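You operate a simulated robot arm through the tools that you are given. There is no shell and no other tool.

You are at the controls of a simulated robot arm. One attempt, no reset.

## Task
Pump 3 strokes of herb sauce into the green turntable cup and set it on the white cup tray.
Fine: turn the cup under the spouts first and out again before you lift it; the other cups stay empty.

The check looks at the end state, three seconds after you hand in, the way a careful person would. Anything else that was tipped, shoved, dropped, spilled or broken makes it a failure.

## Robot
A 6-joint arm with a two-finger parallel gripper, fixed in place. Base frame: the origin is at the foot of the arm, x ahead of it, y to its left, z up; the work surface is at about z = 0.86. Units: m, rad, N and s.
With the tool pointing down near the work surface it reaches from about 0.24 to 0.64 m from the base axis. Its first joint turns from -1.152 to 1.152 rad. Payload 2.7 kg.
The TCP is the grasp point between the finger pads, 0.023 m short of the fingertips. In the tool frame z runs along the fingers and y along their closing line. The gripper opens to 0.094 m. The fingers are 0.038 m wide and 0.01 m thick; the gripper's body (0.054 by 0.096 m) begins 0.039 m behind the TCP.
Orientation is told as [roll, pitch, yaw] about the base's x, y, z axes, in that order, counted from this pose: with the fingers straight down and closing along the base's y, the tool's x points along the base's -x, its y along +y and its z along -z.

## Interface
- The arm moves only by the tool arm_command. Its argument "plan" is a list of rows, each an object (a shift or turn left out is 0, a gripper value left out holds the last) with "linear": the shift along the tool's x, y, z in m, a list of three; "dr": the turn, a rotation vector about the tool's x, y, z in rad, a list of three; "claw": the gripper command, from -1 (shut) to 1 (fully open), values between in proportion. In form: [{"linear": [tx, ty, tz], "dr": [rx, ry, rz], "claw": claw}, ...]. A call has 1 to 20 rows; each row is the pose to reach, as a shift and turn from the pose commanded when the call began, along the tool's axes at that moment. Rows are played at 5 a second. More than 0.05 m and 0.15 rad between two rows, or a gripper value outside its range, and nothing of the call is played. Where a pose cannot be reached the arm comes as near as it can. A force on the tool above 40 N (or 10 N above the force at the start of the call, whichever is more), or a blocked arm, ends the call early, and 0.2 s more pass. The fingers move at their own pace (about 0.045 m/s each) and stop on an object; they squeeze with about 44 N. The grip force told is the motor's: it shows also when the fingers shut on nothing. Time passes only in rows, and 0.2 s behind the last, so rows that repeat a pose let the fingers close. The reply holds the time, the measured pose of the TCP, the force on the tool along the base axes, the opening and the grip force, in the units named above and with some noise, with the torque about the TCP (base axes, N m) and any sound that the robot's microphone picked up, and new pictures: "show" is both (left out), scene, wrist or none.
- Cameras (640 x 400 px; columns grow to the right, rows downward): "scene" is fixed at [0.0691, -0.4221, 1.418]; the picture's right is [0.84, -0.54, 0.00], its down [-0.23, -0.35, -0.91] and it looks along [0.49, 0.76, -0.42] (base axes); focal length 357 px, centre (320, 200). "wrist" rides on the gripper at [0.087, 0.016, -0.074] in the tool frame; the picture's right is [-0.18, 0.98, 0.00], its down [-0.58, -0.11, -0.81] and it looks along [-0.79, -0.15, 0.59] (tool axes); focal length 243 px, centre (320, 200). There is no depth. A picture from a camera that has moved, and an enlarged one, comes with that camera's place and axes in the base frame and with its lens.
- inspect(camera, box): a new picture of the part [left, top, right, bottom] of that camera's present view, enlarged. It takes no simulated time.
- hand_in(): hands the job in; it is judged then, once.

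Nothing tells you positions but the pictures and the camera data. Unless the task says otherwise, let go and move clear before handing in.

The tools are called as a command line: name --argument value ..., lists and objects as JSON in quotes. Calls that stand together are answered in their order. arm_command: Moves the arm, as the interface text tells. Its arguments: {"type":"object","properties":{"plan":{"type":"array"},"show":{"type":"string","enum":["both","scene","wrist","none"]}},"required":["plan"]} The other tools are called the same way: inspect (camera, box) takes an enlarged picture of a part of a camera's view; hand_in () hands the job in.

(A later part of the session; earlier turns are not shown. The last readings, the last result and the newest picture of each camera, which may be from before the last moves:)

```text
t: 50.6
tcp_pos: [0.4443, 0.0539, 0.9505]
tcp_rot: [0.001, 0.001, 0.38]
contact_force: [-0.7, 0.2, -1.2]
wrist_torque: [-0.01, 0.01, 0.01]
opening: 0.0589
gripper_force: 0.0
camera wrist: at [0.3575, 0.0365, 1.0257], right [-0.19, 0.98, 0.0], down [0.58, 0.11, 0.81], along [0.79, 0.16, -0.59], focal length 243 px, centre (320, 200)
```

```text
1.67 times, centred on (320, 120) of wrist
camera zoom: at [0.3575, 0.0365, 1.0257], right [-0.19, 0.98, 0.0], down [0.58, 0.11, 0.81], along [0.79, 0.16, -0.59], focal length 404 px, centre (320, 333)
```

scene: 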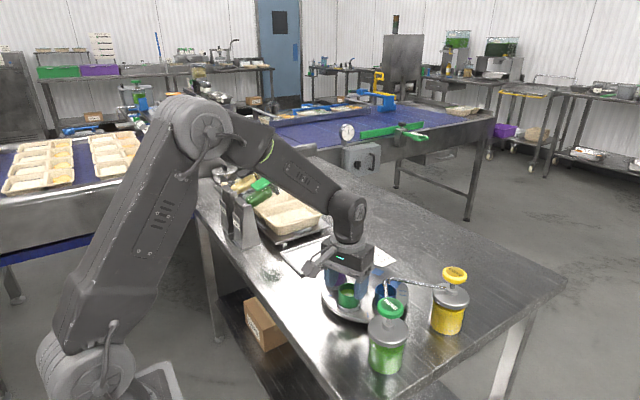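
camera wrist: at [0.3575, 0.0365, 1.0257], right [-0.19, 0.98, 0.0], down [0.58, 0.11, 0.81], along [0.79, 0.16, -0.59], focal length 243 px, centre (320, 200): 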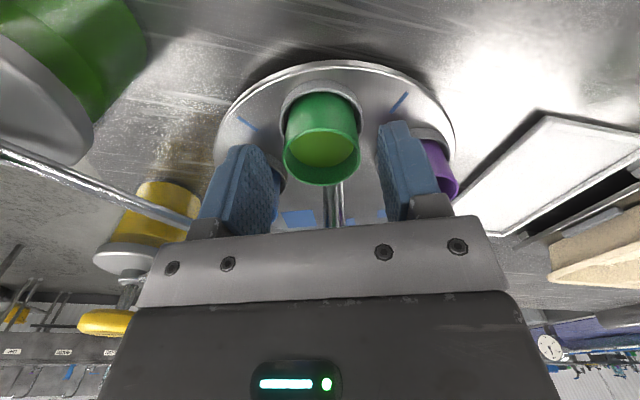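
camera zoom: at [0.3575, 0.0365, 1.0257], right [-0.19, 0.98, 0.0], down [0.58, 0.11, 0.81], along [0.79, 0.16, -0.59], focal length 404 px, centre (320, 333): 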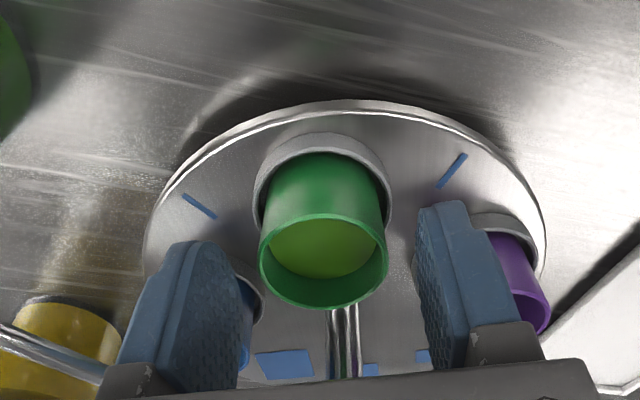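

The tool is upright and shifted outward, with the cup still well between the pads. I'm descending in small steps.

arm_command --plan '[{"linear": [0, 0, 0.006], "claw": 0.25}, {"linear": [0, 0, 0.011], "claw": 0.25}, {"linear": [0, 0, 0.014], "claw": 0.25}, {"linear": [0, 0, 0.016], "claw": 0.25}, {"linear": [0, 0, 0.017], "claw": 0.25}]'

inspect --camera "wrist" --box '[160, 0, 480, 240]'

inspect --camera "scene" --box '[310, 240, 410, 330]'

```text
t: 51.8
tcp_pos: [0.4453, 0.0526, 0.9337]
tcp_rot: [0.001, -0.001, 0.378]
contact_force: [0.3, -1.1, -0.2]
wrist_torque: [0.0, -0.01, -0.01]
opening: 0.0588
gripper_force: 0.1
camera wrist: at [0.3578, 0.0365, 1.0084], right [-0.19, 0.98, 0.0], down [0.58, 0.11, 0.81], along [0.79, 0.16, -0.59], focal length 243 px, centre (320, 200)
```

scene: 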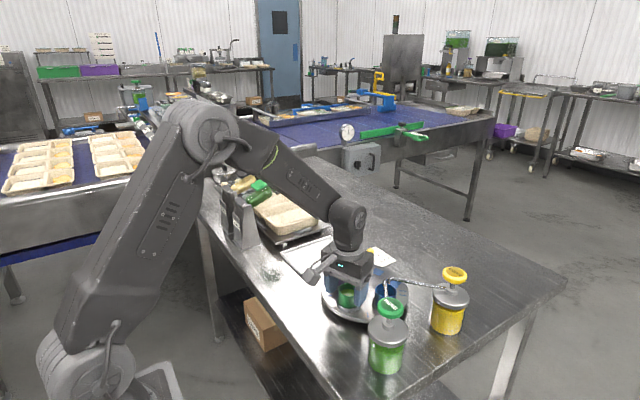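
wrist: 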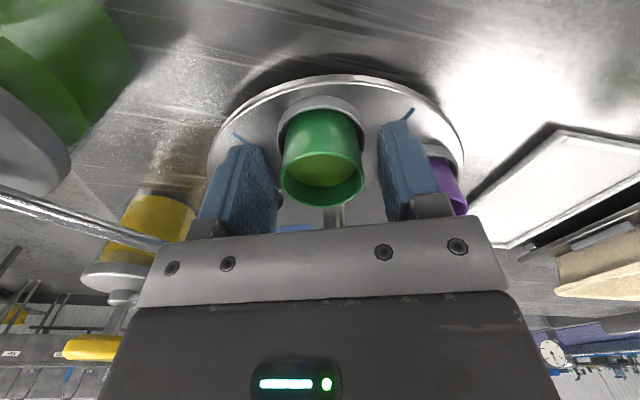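

```text
1.67 times, centred on (320, 120) of wrist
camera zoom: at [0.3578, 0.0365, 1.0084], right [-0.19, 0.98, 0.0], down [0.58, 0.11, 0.81], along [0.79, 0.16, -0.59], focal length 404 px, centre (320, 333)
```

zoom: 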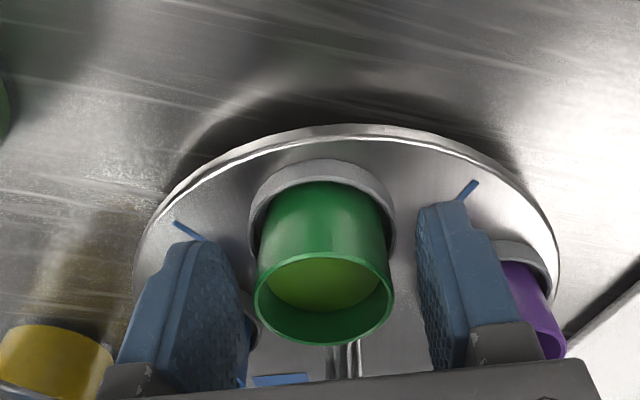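

```text
4.44 times, centred on (360, 285) of scene
camera zoom: at [0.0691, -0.4221, 1.418], right [0.84, -0.54, 0.0], down [-0.23, -0.35, -0.91], along [0.49, 0.76, -0.42], focal length 1586 px, centre (142, -178)
```

zoom: 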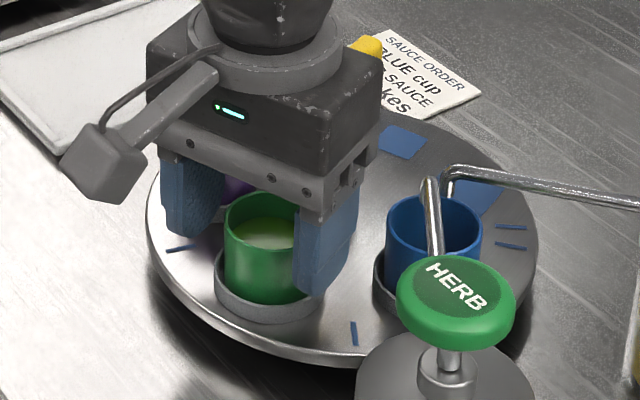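

No contact at this height now. I'll close on the green cup.

arm_command --plan '[{"linear": [0, 0, 0.001], "claw": 0.1}, {"linear": [0, 0, 0.001], "claw": -0.1}, {"linear": [0, 0, 0.001], "claw": -0.4}, {"linear": [0, 0, 0.001], "claw": -1}, {"linear": [0, 0, 0.001], "claw": -1}, {"linear": [0, 0, 0.001], "claw": -1}]'

inspect --camera "wrist" --box '[160, 0, 480, 240]'

inspect --camera "scene" --box '[310, 240, 410, 330]'

```text
t: 53.2
tcp_pos: [0.4443, 0.0541, 0.9328]
tcp_rot: [0.001, 0.001, 0.379]
contact_force: [-0.3, 0.7, -0.4]
wrist_torque: [0.0, -0.01, 0.01]
opening: 0.0434
gripper_force: 43.8
camera wrist: at [0.3577, 0.0366, 1.0075], right [-0.19, 0.98, 0.0], down [0.58, 0.11, 0.81], along [0.79, 0.16, -0.59], focal length 243 px, centre (320, 200)
```

scene: 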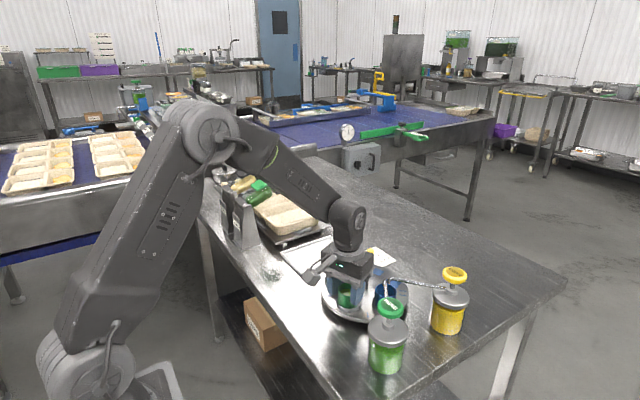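
wrist: 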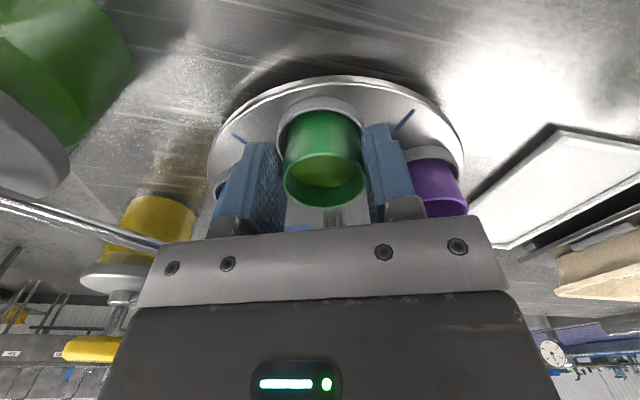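

```text
1.67 times, centred on (320, 120) of wrist
camera zoom: at [0.3577, 0.0366, 1.0075], right [-0.19, 0.98, 0.0], down [0.58, 0.11, 0.81], along [0.79, 0.16, -0.59], focal length 404 px, centre (320, 333)
```

zoom: 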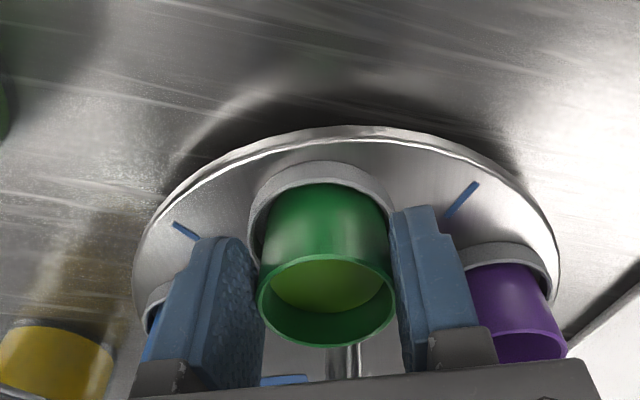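

```text
4.44 times, centred on (360, 285) of scene
camera zoom: at [0.0691, -0.4221, 1.418], right [0.84, -0.54, 0.0], down [-0.23, -0.35, -0.91], along [0.49, 0.76, -0.42], focal length 1586 px, centre (142, -178)
```

zoom: 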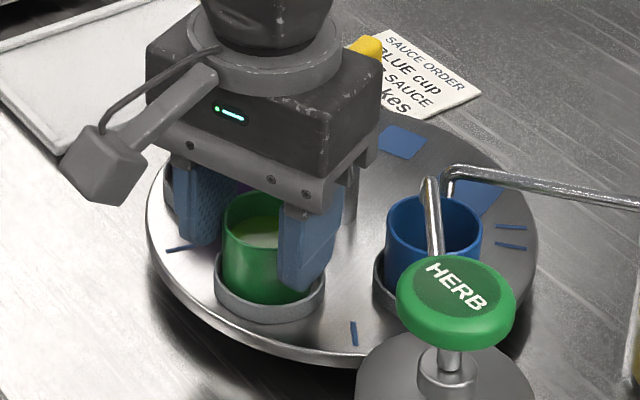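

The cup is gripped at 0.043 m opening with no side load. I'm lifting slowly straight up.

arm_command --plan '[{"linear": [0, 0, -0.004]}, {"linear": [0, 0, -0.01]}, {"linear": [0, 0, -0.018]}, {"linear": [0, 0, -0.028]}, {"linear": [0, 0, -0.04]}, {"linear": [0, 0, -0.054]}, {"linear": [0, 0, -0.068]}, {"linear": [0, 0, -0.082]}, {"linear": [0, 0, -0.094]}, {"linear": [0, 0, -0.1]}, {"linear": [0, 0, -0.1]}]'

inspect --camera "scene" --box '[300, 220, 430, 340]'

inspect --camera "wrist" --box '[160, 0, 480, 240]'

```text
t: 55.6
tcp_pos: [0.4454, 0.0543, 1.0324]
tcp_rot: [0.003, 0.001, 0.38]
contact_force: [0.3, -0.6, -0.8]
wrist_torque: [0.0, -0.01, 0.02]
opening: 0.0
gripper_force: 42.4
camera wrist: at [0.3582, 0.0367, 1.1076], right [-0.19, 0.98, 0.0], down [0.58, 0.11, 0.81], along [0.79, 0.16, -0.59], focal length 243 px, centre (320, 200)
```

scene: 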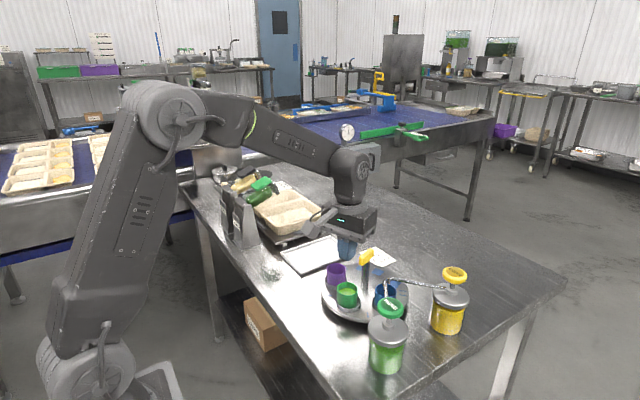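
wrist: 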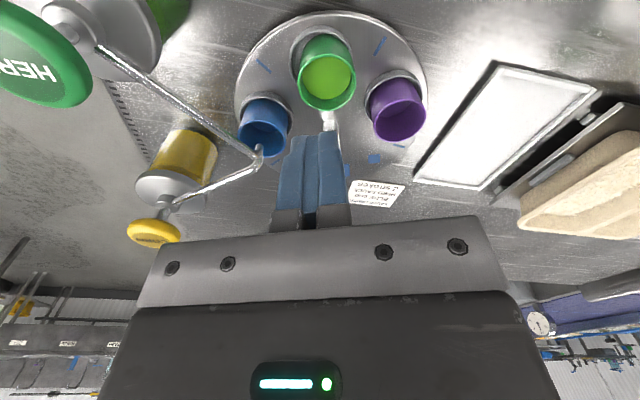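

```text
3.33 times, centred on (365, 280) of scene
camera zoom: at [0.0691, -0.4221, 1.418], right [0.84, -0.54, 0.0], down [-0.23, -0.35, -0.91], along [0.49, 0.76, -0.42], focal length 1190 px, centre (170, -67)
```

zoom: 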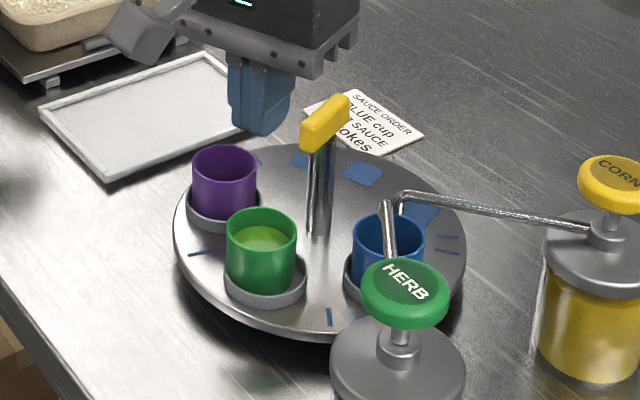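

```text
1.67 times, centred on (320, 120) of wrist
camera zoom: at [0.3582, 0.0367, 1.1076], right [-0.19, 0.98, 0.0], down [0.58, 0.11, 0.81], along [0.79, 0.16, -0.59], focal length 404 px, centre (320, 333)
```

zoom: 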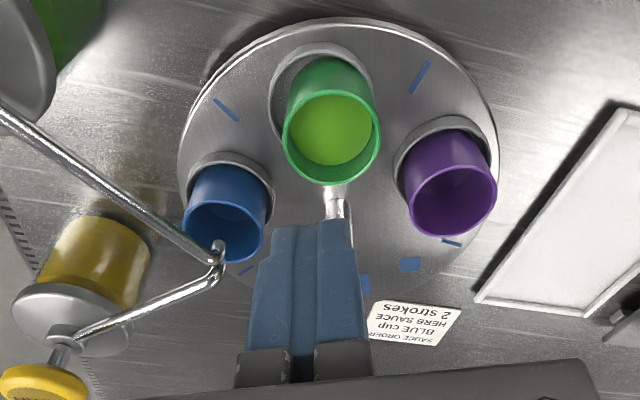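

The grip slipped off near the rim, so the cup stayed in its holder, apparently slightly displaced. I'll look closely at its state before doing anything.

inspect --camera "scene" --box '[325, 270, 385, 320]'

inspect --camera "wrist" --box '[270, 10, 390, 120]'

```text
8.00 times, centred on (355, 295) of scene
camera zoom: at [0.0691, -0.4221, 1.418], right [0.84, -0.54, 0.0], down [-0.23, -0.35, -0.91], along [0.49, 0.76, -0.42], focal length 2856 px, centre (40, -560)
```

zoom: 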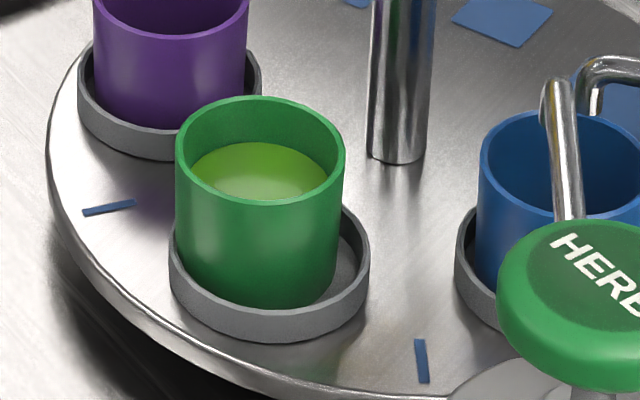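

```text
3.64 times, centred on (330, 65) of wrist
camera zoom: at [0.3582, 0.0367, 1.1076], right [-0.19, 0.98, 0.0], down [0.58, 0.11, 0.81], along [0.79, 0.16, -0.59], focal length 882 px, centre (284, 691)
```

zoom: 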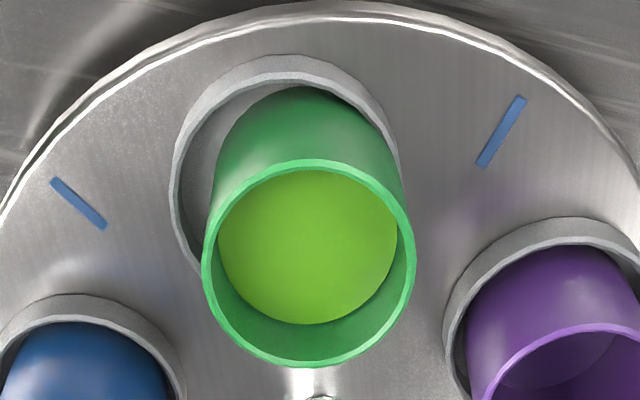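

The cup is upright, about 4–5 mm off-centre in its holder and not spilled. I'll open above it, re-centre on its new position at about (0.452, 0.061), and grip deeper this time, since the ring top is lower than I assumed.

arm_command --plan '[{"linear": [0, 0, 0], "claw": 0}, {"linear": [-0.001, 0.002, 0], "claw": 0.3}, {"linear": [-0.002, 0.0038, 0], "claw": 0.3}, {"linear": [-0.002, 0.0038, 0.02], "claw": 0.3}, {"linear": [-0.002, 0.0038, 0.045], "claw": 0.3}, {"linear": [-0.002, 0.0038, 0.065], "claw": 0.3}, {"linear": [-0.002, 0.0038, 0.075], "claw": 0.3}, {"linear": [-0.002, 0.0038, 0.075], "claw": 0.3}]'

inspect --camera "wrist" --box '[200, 20, 440, 200]'

inspect --camera "scene" --box '[320, 250, 400, 320]'

```text
t: 57.4
tcp_pos: [0.445, 0.0573, 0.9579]
tcp_rot: [0.003, -0.001, 0.379]
contact_force: [0.5, -0.4, -0.9]
wrist_torque: [0.02, 0.03, -0.04]
opening: 0.0612
gripper_force: 0.0
camera wrist: at [0.3586, 0.0405, 1.0326], right [-0.19, 0.98, 0.0], down [0.58, 0.11, 0.81], along [0.79, 0.16, -0.59], focal length 243 px, centre (320, 200)
```

scene: 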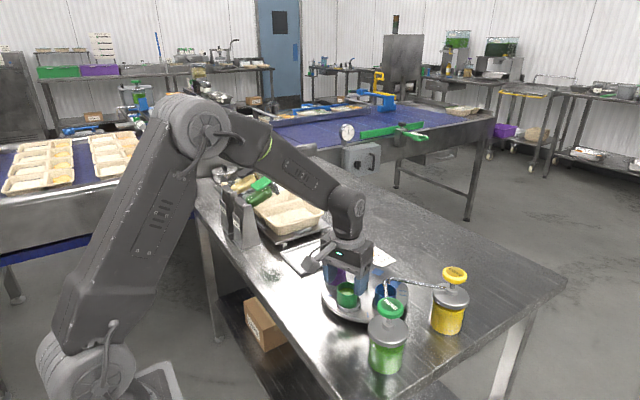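
wrist: 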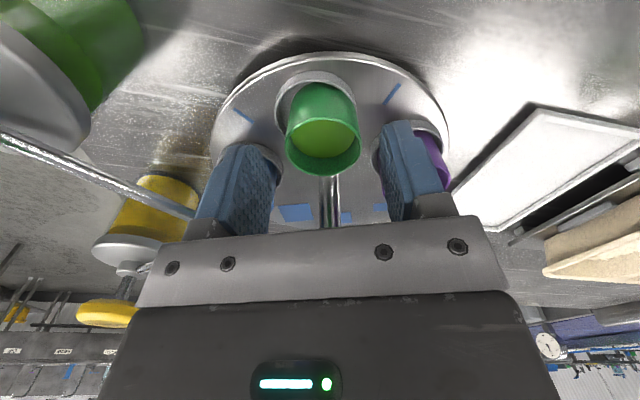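

```text
2.22 times, centred on (320, 110) of wrist
camera zoom: at [0.3586, 0.0405, 1.0326], right [-0.19, 0.98, 0.0], down [0.58, 0.11, 0.81], along [0.79, 0.16, -0.59], focal length 539 px, centre (320, 400)
```

zoom: 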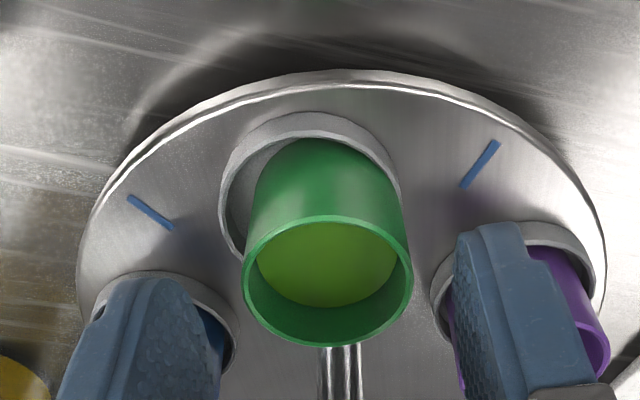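

```text
5.71 times, centred on (360, 285) of scene
camera zoom: at [0.0691, -0.4221, 1.418], right [0.84, -0.54, 0.0], down [-0.23, -0.35, -0.91], along [0.49, 0.76, -0.42], focal length 2040 px, centre (91, -286)
```

zoom: 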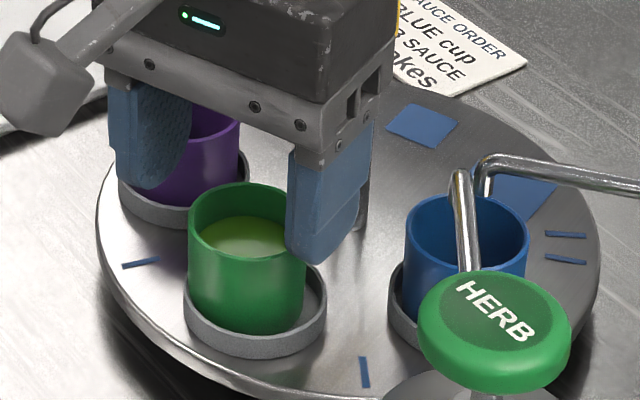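

The cup is centred between the pads, 5 mm inward of the pad centre. I'm descending deeper, to about z 0.925, in small steps.

arm_command --plan '[{"linear": [0, 0.001, 0.012], "claw": 0.3}, {"linear": [0, 0.001, 0.02], "claw": 0.3}, {"linear": [0, 0.001, 0.024], "claw": 0.3}, {"linear": [0, 0.001, 0.027], "claw": 0.3}, {"linear": [0, 0.001, 0.029], "claw": 0.3}]' --show "wrist"

inspect --camera "scene" --box '[320, 250, 400, 320]'

inspect --camera "wrist" --box '[200, 40, 440, 220]'

```text
t: 58.6
tcp_pos: [0.4456, 0.0581, 0.9286]
tcp_rot: [0.002, 0.001, 0.378]
contact_force: [-0.6, -0.4, 0.1]
wrist_torque: [0.02, 0.03, -0.01]
opening: 0.0612
gripper_force: 0.1
camera wrist: at [0.3582, 0.0416, 1.0035], right [-0.19, 0.98, 0.0], down [0.58, 0.11, 0.81], along [0.79, 0.16, -0.59], focal length 243 px, centre (320, 200)
```

wrist: 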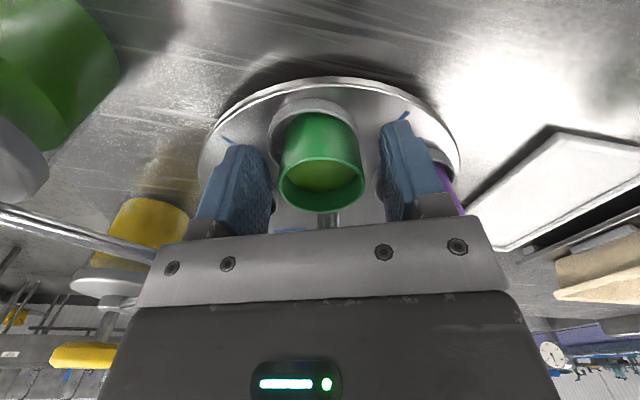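

```text
5.71 times, centred on (360, 285) of scene
camera zoom: at [0.0691, -0.4221, 1.418], right [0.84, -0.54, 0.0], down [-0.23, -0.35, -0.91], along [0.49, 0.76, -0.42], focal length 2040 px, centre (91, -286)
```

zoom: 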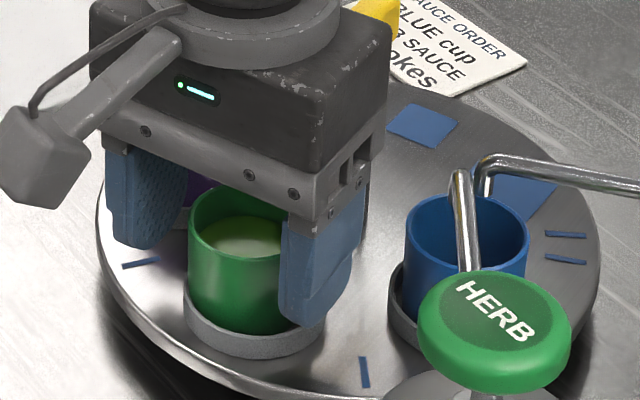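

```text
2.22 times, centred on (320, 130) of wrist
camera zoom: at [0.3582, 0.0416, 1.0035], right [-0.19, 0.98, 0.0], down [0.58, 0.11, 0.81], along [0.79, 0.16, -0.59], focal length 539 px, centre (320, 356)
```

zoom: 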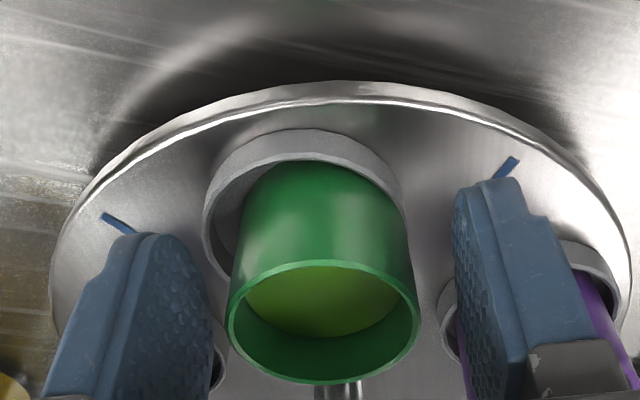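

No contact here, and the fingertips sit just above the ring. I'm closing now, then a very small test lift.

arm_command --plan '[{"linear": [0, 0, 0.001], "claw": 0.1}, {"linear": [0, 0, 0.001], "claw": -0.1}, {"linear": [0, 0, 0.001], "claw": -0.4}, {"linear": [0, 0, 0.001], "claw": -1}, {"linear": [0, 0, 0.001], "claw": -1}, {"linear": [0, 0, 0.001], "claw": -1}, {"linear": [0, 0, 0.001], "claw": -1}]' --show "wrist"

arm_command --plan '[{"linear": [0, 0, -0.001]}, {"linear": [0, 0, -0.002]}, {"linear": [0, 0, -0.003]}, {"linear": [0, 0, -0.003]}]' --show "none"

inspect --camera "scene" --box '[320, 250, 400, 320]'

inspect --camera "wrist" --box '[200, 40, 440, 220]'

```text
t: 60.2
tcp_pos: [0.4455, 0.058, 0.9274]
tcp_rot: [0.001, 0.002, 0.379]
contact_force: [1.8, -0.4, 2.4]
wrist_torque: [0.0, -0.04, -0.01]
opening: 0.0441
gripper_force: 44.2
camera wrist: at [0.3583, 0.0417, 1.0025], right [-0.19, 0.98, 0.0], down [0.58, 0.11, 0.81], along [0.79, 0.16, -0.59], focal length 243 px, centre (320, 200)
```

wrist: 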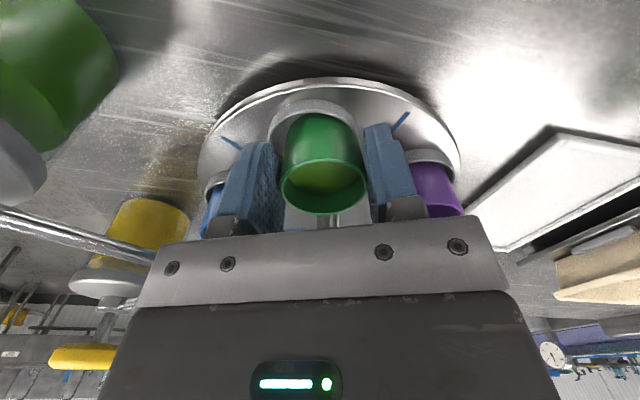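

```text
t: 61.2
tcp_pos: [0.4465, 0.0586, 0.9308]
tcp_rot: [0.001, 0.002, 0.378]
contact_force: [2.4, -1.1, -1.4]
wrist_torque: [-0.01, -0.09, -0.03]
opening: 0.0445
gripper_force: 44.4
```

```text
5.71 times, centred on (360, 285) of scene
camera zoom: at [0.0692, -0.4222, 1.4179], right [0.84, -0.54, 0.0], down [-0.23, -0.35, -0.91], along [0.49, 0.76, -0.42], focal length 2040 px, centre (91, -286)
```

zoom: 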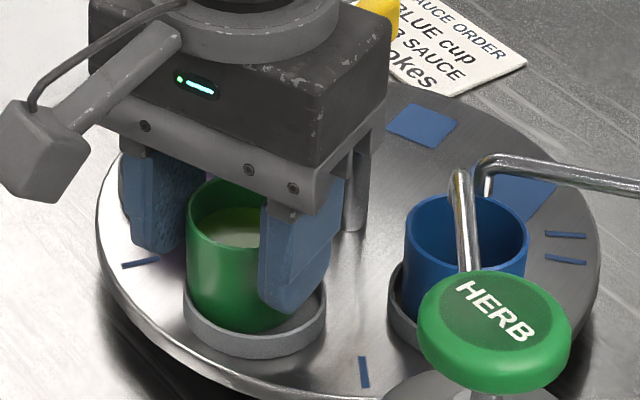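

```text
2.22 times, centred on (320, 130) of wrist
camera zoom: at [0.3581, 0.0419, 1.0056], right [-0.19, 0.98, 0.0], down [0.58, 0.11, 0.81], along [0.79, 0.16, -0.59], focal length 539 px, centre (320, 356)
```

zoom: 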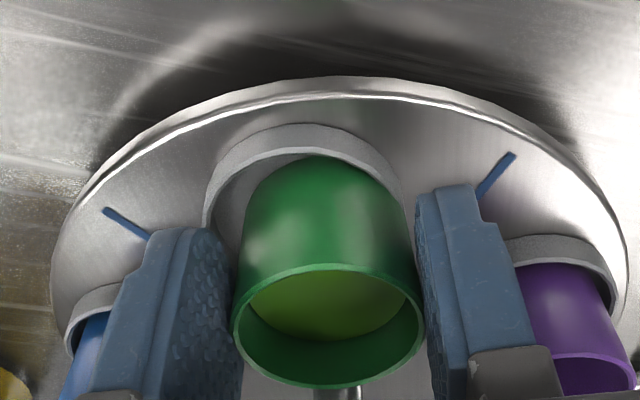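

The cup is following the gripper with an opening of 0.0445. I'll keep lifting slowly with another check.

arm_command --plan '[{"linear": [0, 0, -0.002]}, {"linear": [0, 0, -0.004]}, {"linear": [0, 0, -0.006]}, {"linear": [0, 0, -0.008]}, {"linear": [0, 0, -0.008]}]' --show "wrist"

inspect --camera "scene" --box '[320, 250, 400, 320]'

inspect --camera "wrist" --box '[200, 40, 440, 220]'

```text
t: 62.4
tcp_pos: [0.4451, 0.0581, 0.9395]
tcp_rot: [0.002, 0.0, 0.379]
contact_force: [0.2, 0.7, -0.3]
wrist_torque: [0.02, 0.0, 0.0]
opening: 0.0444
gripper_force: 44.0
camera wrist: at [0.3578, 0.0416, 1.014], right [-0.19, 0.98, 0.0], down [0.58, 0.11, 0.81], along [0.79, 0.16, -0.59], focal length 243 px, centre (320, 200)
```

wrist: 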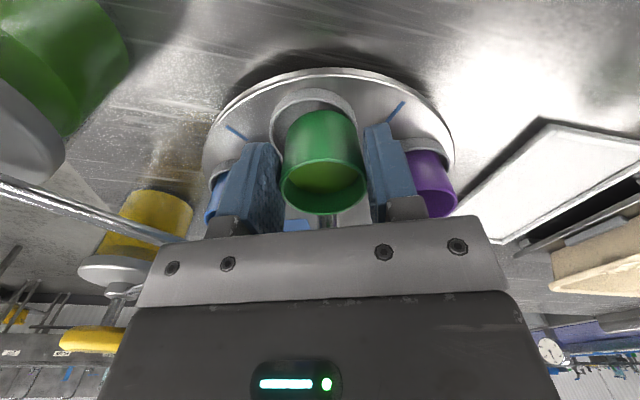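

```text
5.71 times, centred on (360, 285) of scene
camera zoom: at [0.0691, -0.4221, 1.418], right [0.84, -0.54, 0.0], down [-0.23, -0.35, -0.91], along [0.49, 0.76, -0.42], focal length 2040 px, centre (91, -286)
```

zoom: 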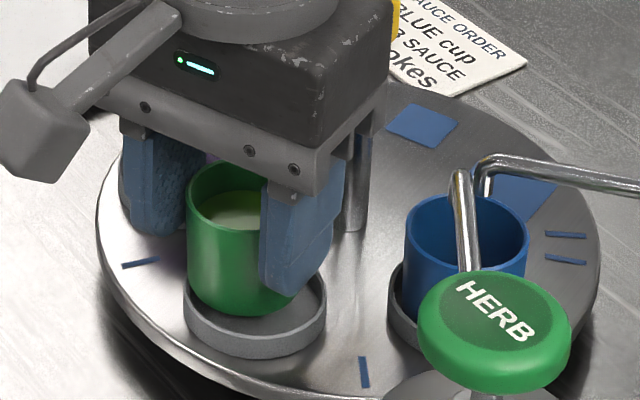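

```text
2.22 times, centred on (320, 130) of wrist
camera zoom: at [0.3578, 0.0416, 1.014], right [-0.19, 0.98, 0.0], down [0.58, 0.11, 0.81], along [0.79, 0.16, -0.59], focal length 539 px, centre (320, 356)
```

zoom: 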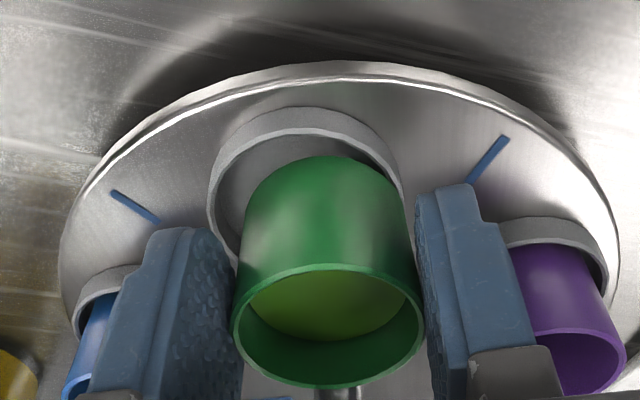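

The grip holds, with the cup's position unchanged relative to the gripper and 12 mm up. I'm continuing straight up slowly.

arm_command --plan '[{"linear": [0, 0, -0.004]}, {"linear": [0, 0, -0.009]}, {"linear": [0, 0, -0.015]}, {"linear": [0, 0, -0.021]}, {"linear": [0, 0, -0.027]}, {"linear": [0, 0, -0.033]}, {"linear": [0, 0, -0.039]}, {"linear": [0, 0, -0.045]}, {"linear": [0, 0, -0.051]}, {"linear": [0, 0, -0.057]}, {"linear": [0, 0, -0.063]}, {"linear": [0, 0, -0.069]}, {"linear": [0, 0, -0.075]}, {"linear": [0, 0, -0.08]}, {"linear": [0, 0, -0.084]}, {"linear": [0, 0, -0.086]}, {"linear": [0, 0, -0.086]}]'

inspect --camera "wrist" --box '[200, 40, 440, 220]'

inspect --camera "scene" --box '[300, 210, 430, 330]'

```text
t: 66.0
tcp_pos: [0.4446, 0.059, 1.0257]
tcp_rot: [0.002, 0.002, 0.377]
contact_force: [-0.3, 0.1, -1.1]
wrist_torque: [-0.02, 0.01, 0.02]
opening: 0.0441
gripper_force: 44.1
camera wrist: at [0.3584, 0.0417, 1.0997], right [-0.19, 0.98, 0.0], down [0.58, 0.11, 0.81], along [0.79, 0.16, -0.59], focal length 243 px, centre (320, 200)
```

scene: 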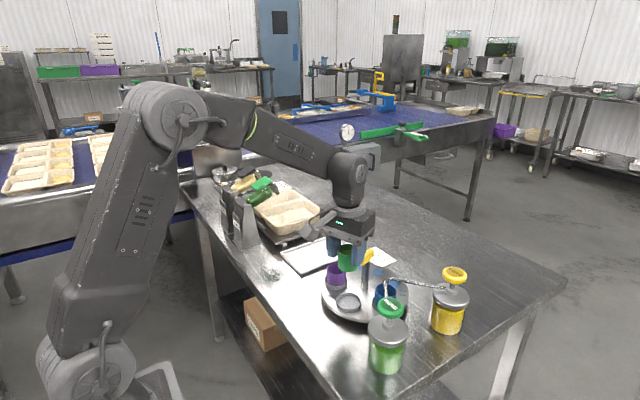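
wrist: 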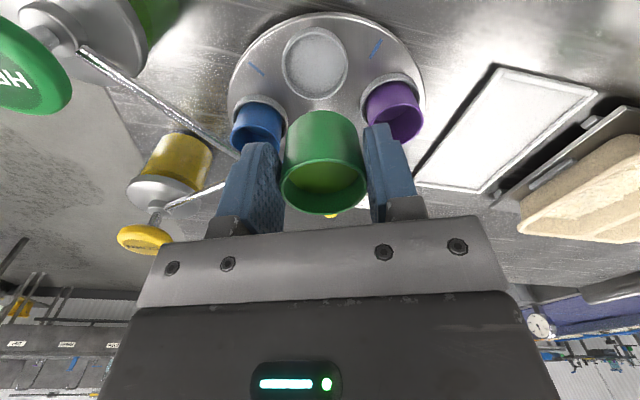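

```text
2.22 times, centred on (320, 130) of wrist
camera zoom: at [0.3584, 0.0417, 1.0997], right [-0.19, 0.98, 0.0], down [0.58, 0.11, 0.81], along [0.79, 0.16, -0.59], focal length 539 px, centre (320, 356)
```

zoom: 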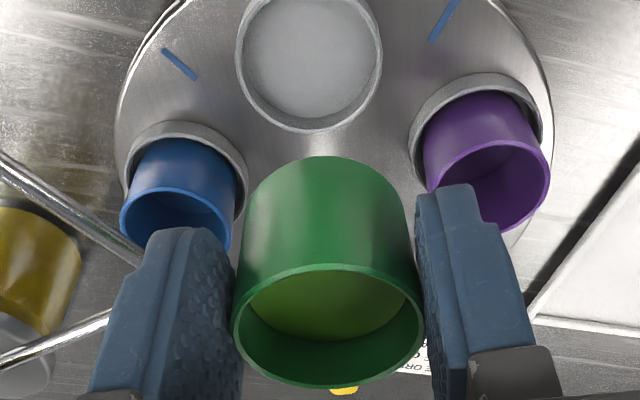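

```text
3.33 times, centred on (365, 270) of scene
camera zoom: at [0.0691, -0.4221, 1.418], right [0.84, -0.54, 0.0], down [-0.23, -0.35, -0.91], along [0.49, 0.76, -0.42], focal length 1190 px, centre (170, -33)
```

zoom: 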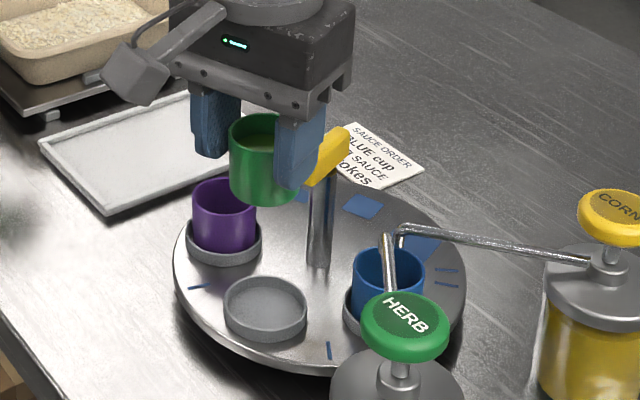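

The cup is well clear and held upright. I'll carry it gently, rising a bit more, over to the tray, whose centre I estimate at (0.51, 0.28).

arm_command --plan '[{"linear": [0, 0, -0.008]}, {"linear": [-0.0037, 0.0056, -0.016]}, {"linear": [-0.0099, 0.015, -0.02]}, {"linear": [-0.0185, 0.0282, -0.02]}, {"linear": [-0.0283, 0.0432, -0.02]}, {"linear": [-0.0382, 0.0582, -0.02]}, {"linear": [-0.048, 0.0733, -0.02]}, {"linear": [-0.0579, 0.0883, -0.02]}, {"linear": [-0.0678, 0.1033, -0.02]}, {"linear": [-0.0776, 0.1184, -0.02]}, {"linear": [-0.0875, 0.1334, -0.02]}, {"linear": [-0.0973, 0.1484, -0.02]}, {"linear": [-0.106, 0.1616, -0.02]}, {"linear": [-0.1133, 0.1729, -0.02]}, {"linear": [-0.1189, 0.1813, -0.02]}, {"linear": [-0.122, 0.186, -0.02]}, {"linear": [-0.1232, 0.1879, -0.02]}, {"linear": [-0.1232, 0.1879, -0.02]}]'

inspect --camera "scene" --box '[230, 170, 400, 300]'

inspect --camera "wrist" --box '[200, 0, 480, 220]'

```text
t: 69.8
tcp_pos: [0.4896, 0.2784, 1.0462]
tcp_rot: [0.004, 0.001, 0.379]
contact_force: [-0.4, -0.6, -0.8]
wrist_torque: [0.02, 0.02, -0.02]
opening: 0.0442
gripper_force: 44.4
camera wrist: at [0.4027, 0.2622, 1.1199], right [-0.19, 0.98, 0.0], down [0.58, 0.11, 0.81], along [0.79, 0.16, -0.59], focal length 243 px, centre (320, 200)
```

scene: 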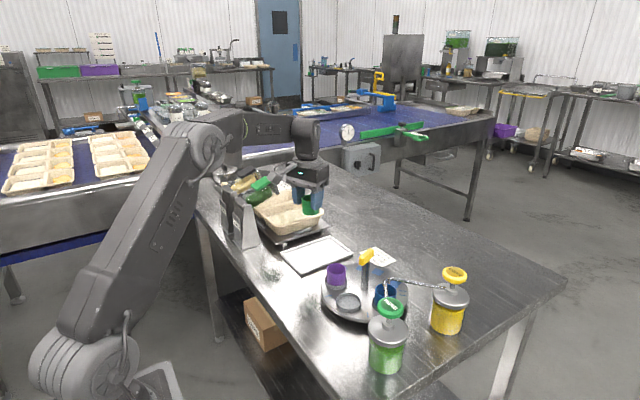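
wrist: 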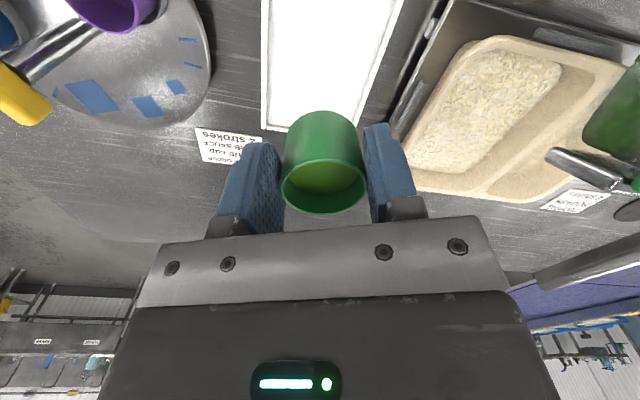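

```text
3.08 times, centred on (315, 235) of scene
camera zoom: at [0.0691, -0.4221, 1.418], right [0.84, -0.54, 0.0], down [-0.23, -0.35, -0.91], along [0.49, 0.76, -0.42], focal length 1098 px, centre (335, 92)
```

zoom: 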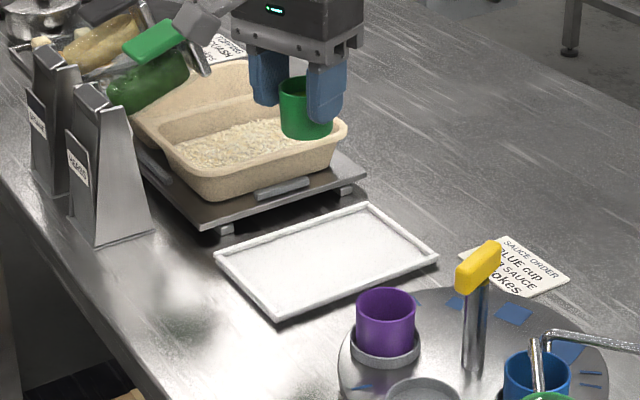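

```text
1.82 times, centred on (340, 110) of wrist
camera zoom: at [0.4027, 0.2622, 1.1199], right [-0.19, 0.98, 0.0], down [0.58, 0.11, 0.81], along [0.79, 0.16, -0.59], focal length 441 px, centre (284, 364)
```

zoom: 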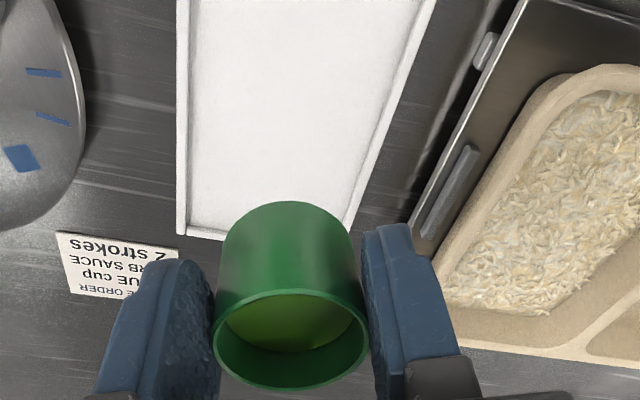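

The cup is over the tray's middle and clear of the scale. I'm lowering to a safe height above the tray first.

arm_command --plan '[{"linear": [-0.002, 0.002, 0.006]}, {"linear": [-0.004, 0.003, 0.016]}, {"linear": [-0.005, 0.003, 0.028]}, {"linear": [-0.005, 0.003, 0.04]}, {"linear": [-0.005, 0.003, 0.052]}, {"linear": [-0.005, 0.003, 0.064]}, {"linear": [-0.005, 0.003, 0.076]}, {"linear": [-0.005, 0.003, 0.088]}, {"linear": [-0.005, 0.003, 0.098]}, {"linear": [-0.005, 0.003, 0.106]}, {"linear": [-0.005, 0.003, 0.111]}, {"linear": [-0.005, 0.003, 0.111]}]'

inspect --camera "scene" --box '[260, 210, 380, 290]'

inspect --camera "wrist" --box '[200, 0, 480, 220]'

```text
t: 72.4
tcp_pos: [0.4926, 0.2831, 0.9342]
tcp_rot: [0.002, 0.0, 0.378]
contact_force: [0.2, -1.1, -0.4]
wrist_torque: [-0.02, 0.01, -0.02]
opening: 0.044
gripper_force: 43.9
camera wrist: at [0.406, 0.2668, 1.0089], right [-0.19, 0.98, 0.0], down [0.58, 0.11, 0.81], along [0.79, 0.16, -0.59], focal length 243 px, centre (320, 200)
```

scene: 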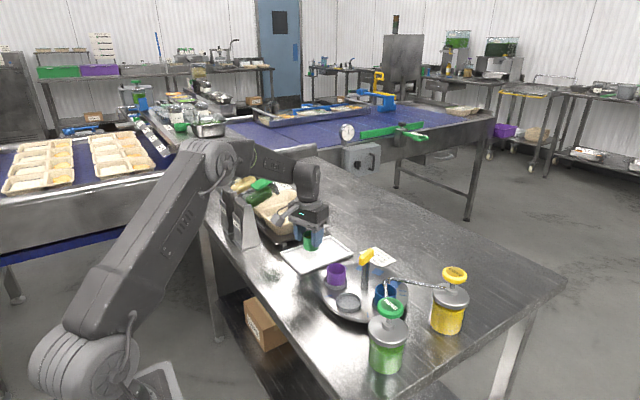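
wrist: 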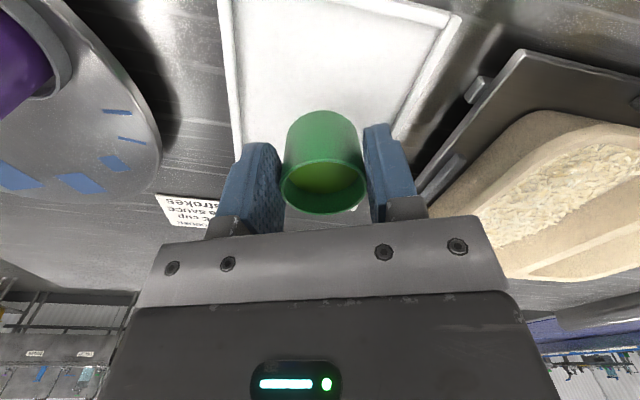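

```text
5.00 times, centred on (320, 250) of scene
camera zoom: at [0.0691, -0.4221, 1.418], right [0.84, -0.54, 0.0], down [-0.23, -0.35, -0.91], along [0.49, 0.76, -0.42], focal length 1785 px, centre (320, -50)
```

zoom: 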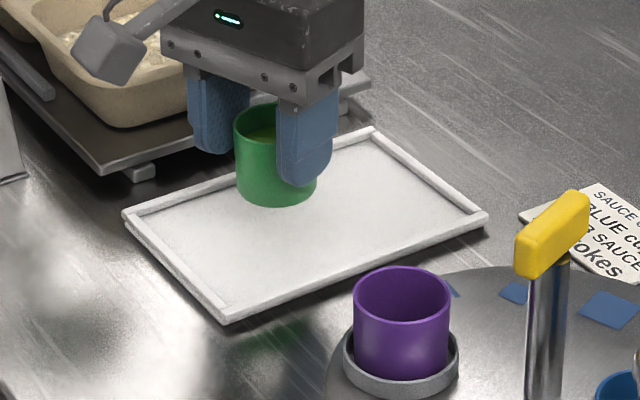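

```text
1.82 times, centred on (340, 110) of wrist
camera zoom: at [0.406, 0.2668, 1.0089], right [-0.19, 0.98, 0.0], down [0.58, 0.11, 0.81], along [0.79, 0.16, -0.59], focal length 441 px, centre (284, 364)
```

zoom: 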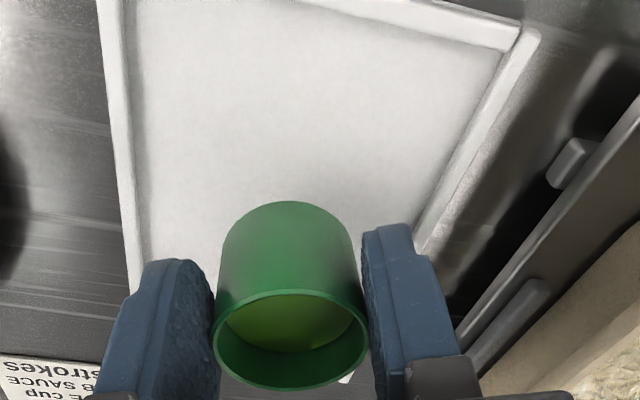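

The cup is centred over the tray. I'm lowering in small steps and watching for touch-down force.

arm_command --plan '[{"linear": [0, 0, 0.004]}, {"linear": [0, 0, 0.008]}, {"linear": [0, 0, 0.011]}, {"linear": [0, 0, 0.014]}, {"linear": [0, 0, 0.016]}, {"linear": [0, 0, 0.016]}]' --show "none"

inspect --camera "scene" --box '[280, 220, 350, 270]'

```text
t: 73.8
tcp_pos: [0.4931, 0.2832, 0.9183]
tcp_rot: [0.002, 0.001, 0.381]
contact_force: [-1.0, 0.2, -0.1]
wrist_torque: [0.01, 0.0, 0.0]
opening: 0.0441
gripper_force: 44.1
```

```text
8.00 times, centred on (315, 245) of scene
camera zoom: at [0.0691, -0.4221, 1.418], right [0.84, -0.54, 0.0], down [-0.23, -0.35, -0.91], along [0.49, 0.76, -0.42], focal length 2856 px, centre (360, -160)
```

zoom: 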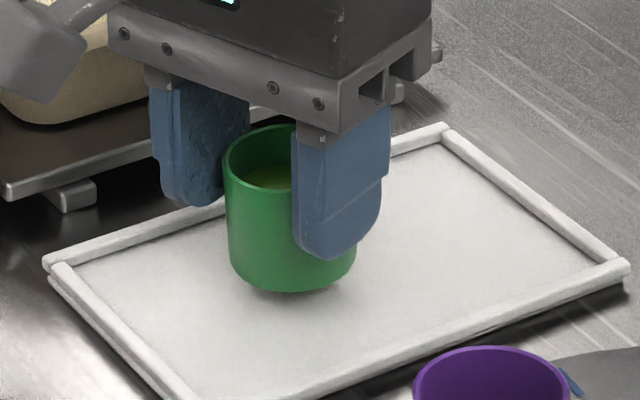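

It's nearly down, with the shadow closing under the cup. I'll continue with finer steps.

arm_command --plan '[{"linear": [0, 0, 0.0015]}, {"linear": [0, 0, 0.003]}, {"linear": [0, 0, 0.0045]}, {"linear": [0, 0, 0.0045]}]' --show "none"

inspect --camera "scene" --box '[280, 220, 350, 270]'

```text
t: 74.8
tcp_pos: [0.4926, 0.2821, 0.9141]
tcp_rot: [0.002, 0.001, 0.378]
contact_force: [0.5, 0.7, -1.1]
wrist_torque: [0.0, 0.02, 0.01]
opening: 0.0442
gripper_force: 43.9
```

```text
8.00 times, centred on (315, 245) of scene
camera zoom: at [0.0691, -0.4221, 1.418], right [0.84, -0.54, 0.0], down [-0.23, -0.35, -0.91], along [0.49, 0.76, -0.42], focal length 2856 px, centre (360, -160)
```

zoom: 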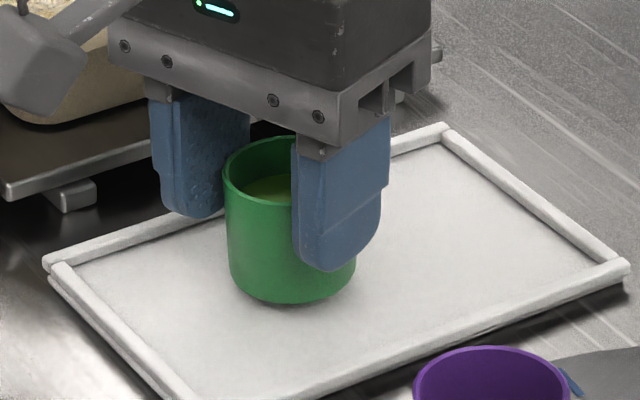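

arm_command --plan '[{"linear": [0, 0, 0.001]}, {"linear": [0, 0, 0.002]}, {"linear": [0, 0, 0.002]}]' --show "none"

inspect --camera "scene" --box '[280, 220, 350, 270]'

```text
t: 75.6
tcp_pos: [0.4929, 0.285, 0.9118]
tcp_rot: [0.0, -0.001, 0.379]
contact_force: [0.5, 0.4, -0.1]
wrist_torque: [0.01, 0.07, 0.01]
opening: 0.0445
gripper_force: 44.1
```

```text
8.00 times, centred on (315, 245) of scene
camera zoom: at [0.0691, -0.4221, 1.418], right [0.84, -0.54, 0.0], down [-0.23, -0.35, -0.91], along [0.49, 0.76, -0.42], focal length 2856 px, centre (360, -160)
```

zoom: 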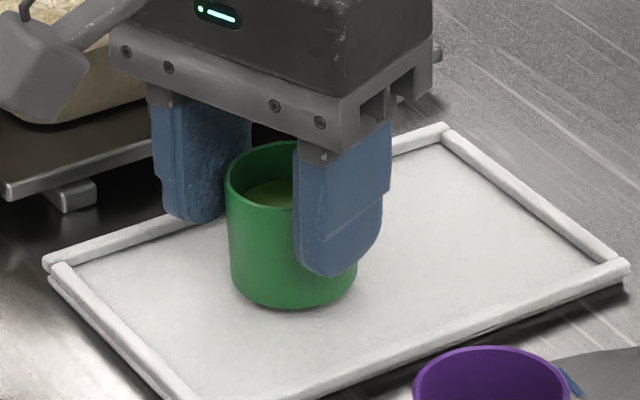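

I'm just about at the surface but there's no touch force yet, so down another millimetre or two.

arm_command --plan '[{"linear": [0, 0, 0.001]}, {"linear": [0, 0, 0.002]}, {"linear": [0, 0, 0.002]}]' --show "none"

inspect --camera "scene" --box '[280, 220, 350, 270]'

```text
t: 76.4
tcp_pos: [0.4942, 0.2841, 0.9104]
tcp_rot: [0.002, 0.001, 0.379]
contact_force: [0.1, -0.6, -1.0]
wrist_torque: [0.0, -0.01, -0.01]
opening: 0.0438
gripper_force: 44.0
```

```text
8.00 times, centred on (315, 245) of scene
camera zoom: at [0.0691, -0.4221, 1.418], right [0.84, -0.54, 0.0], down [-0.23, -0.35, -0.91], along [0.49, 0.76, -0.42], focal length 2856 px, centre (360, -160)
```

zoom: 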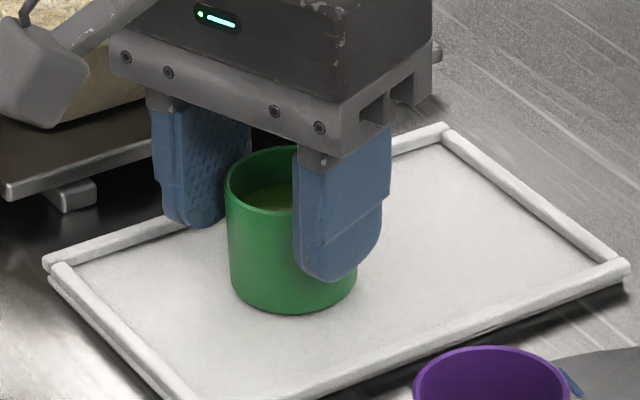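

arm_command --plan '[{"linear": [0, 0, 0.001]}, {"linear": [0, 0, 0.002]}, {"linear": [0, 0, 0.002]}]' --show "none"

inspect --camera "scene" --box '[280, 220, 350, 270]'

```text
t: 77.2
tcp_pos: [0.4925, 0.2831, 0.9076]
tcp_rot: [0.001, 0.0, 0.378]
contact_force: [0.6, 0.6, 0.1]
wrist_torque: [0.01, -0.02, 0.01]
opening: 0.044
gripper_force: 44.1
```

```text
8.00 times, centred on (315, 245) of scene
camera zoom: at [0.0691, -0.4221, 1.418], right [0.84, -0.54, 0.0], down [-0.23, -0.35, -0.91], along [0.49, 0.76, -0.42], focal length 2856 px, centre (360, -160)
```

zoom: 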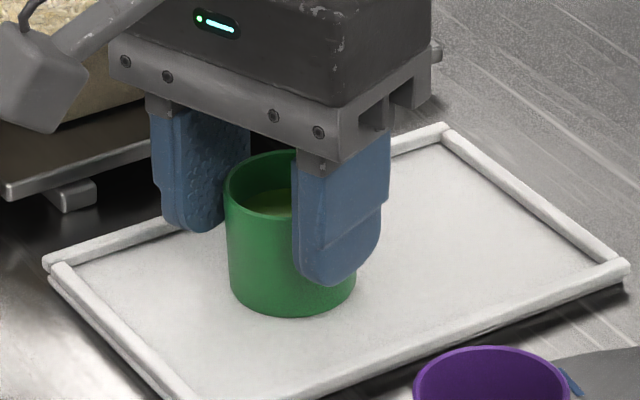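

arm_command --plan '[{"linear": [0, 0, 0.001]}, {"linear": [0, 0, 0.002]}, {"linear": [0, 0, 0.003]}, {"linear": [0, 0, 0.003]}]' --show "none"

inspect --camera "scene" --box '[280, 220, 350, 270]'

```text
t: 78.2
tcp_pos: [0.4944, 0.2834, 0.9081]
tcp_rot: [0.003, -0.005, 0.379]
contact_force: [-3.9, -3.7, 23.2]
wrist_torque: [0.21, 0.21, 0.05]
opening: 0.0442
gripper_force: 43.8
```

```text
8.00 times, centred on (315, 245) of scene
camera zoom: at [0.0686, -0.4224, 1.4179], right [0.84, -0.54, 0.0], down [-0.23, -0.35, -0.91], along [0.49, 0.76, -0.42], focal length 2856 px, centre (360, -160)
```

zoom: 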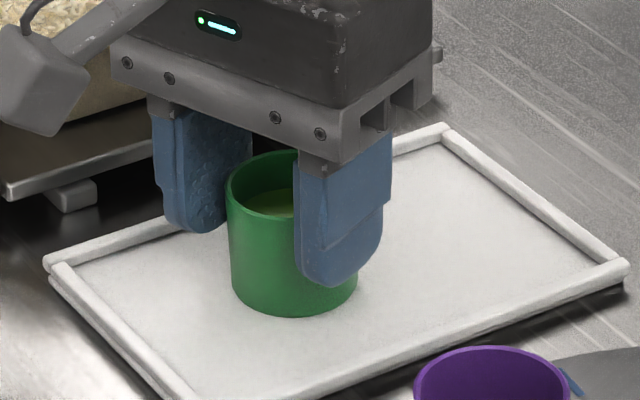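

Touched down at 23 N. I'll ease back 2 mm to relax the load, then open the fingers.

arm_command --plan '[{"linear": [0, 0, -0.001]}, {"linear": [0, 0, -0.0022]}, {"linear": [0, 0, -0.0022]}]' --show "none"

```text
t: 79.0
tcp_pos: [0.4932, 0.2837, 0.907]
tcp_rot: [0.002, -0.003, 0.38]
contact_force: [4.9, 1.5, 14.4]
wrist_torque: [0.3, -0.19, -0.1]
opening: 0.0441
gripper_force: 44.2
```

arm_command --plan '[{"linear": [0, 0, -0.0006]}, {"linear": [0, 0, -0.0006]}]' --show "none"

```text
t: 79.6
tcp_pos: [0.493, 0.2845, 0.9078]
tcp_rot: [0.001, 0.0, 0.378]
contact_force: [2.2, 1.4, 11.5]
wrist_torque: [0.29, -0.09, -0.05]
opening: 0.0443
gripper_force: 44.2
```

arm_command --plan '[{"linear": [0, 0, -0.0007]}, {"linear": [0, 0, -0.0007]}]' --show "none"

inspect --camera "scene" --box '[280, 220, 350, 270]'

```text
t: 80.2
tcp_pos: [0.492, 0.2838, 0.9066]
tcp_rot: [0.003, 0.002, 0.378]
contact_force: [1.6, 0.9, 5.7]
wrist_torque: [0.17, -0.06, -0.01]
opening: 0.0441
gripper_force: 43.6
```

```text
8.00 times, centred on (315, 245) of scene
camera zoom: at [0.069, -0.4222, 1.418], right [0.84, -0.54, 0.0], down [-0.23, -0.35, -0.91], along [0.49, 0.76, -0.42], focal length 2856 px, centre (360, -160)
```

zoom: 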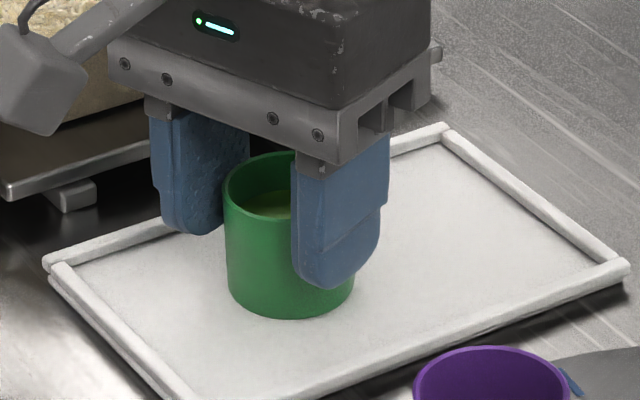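

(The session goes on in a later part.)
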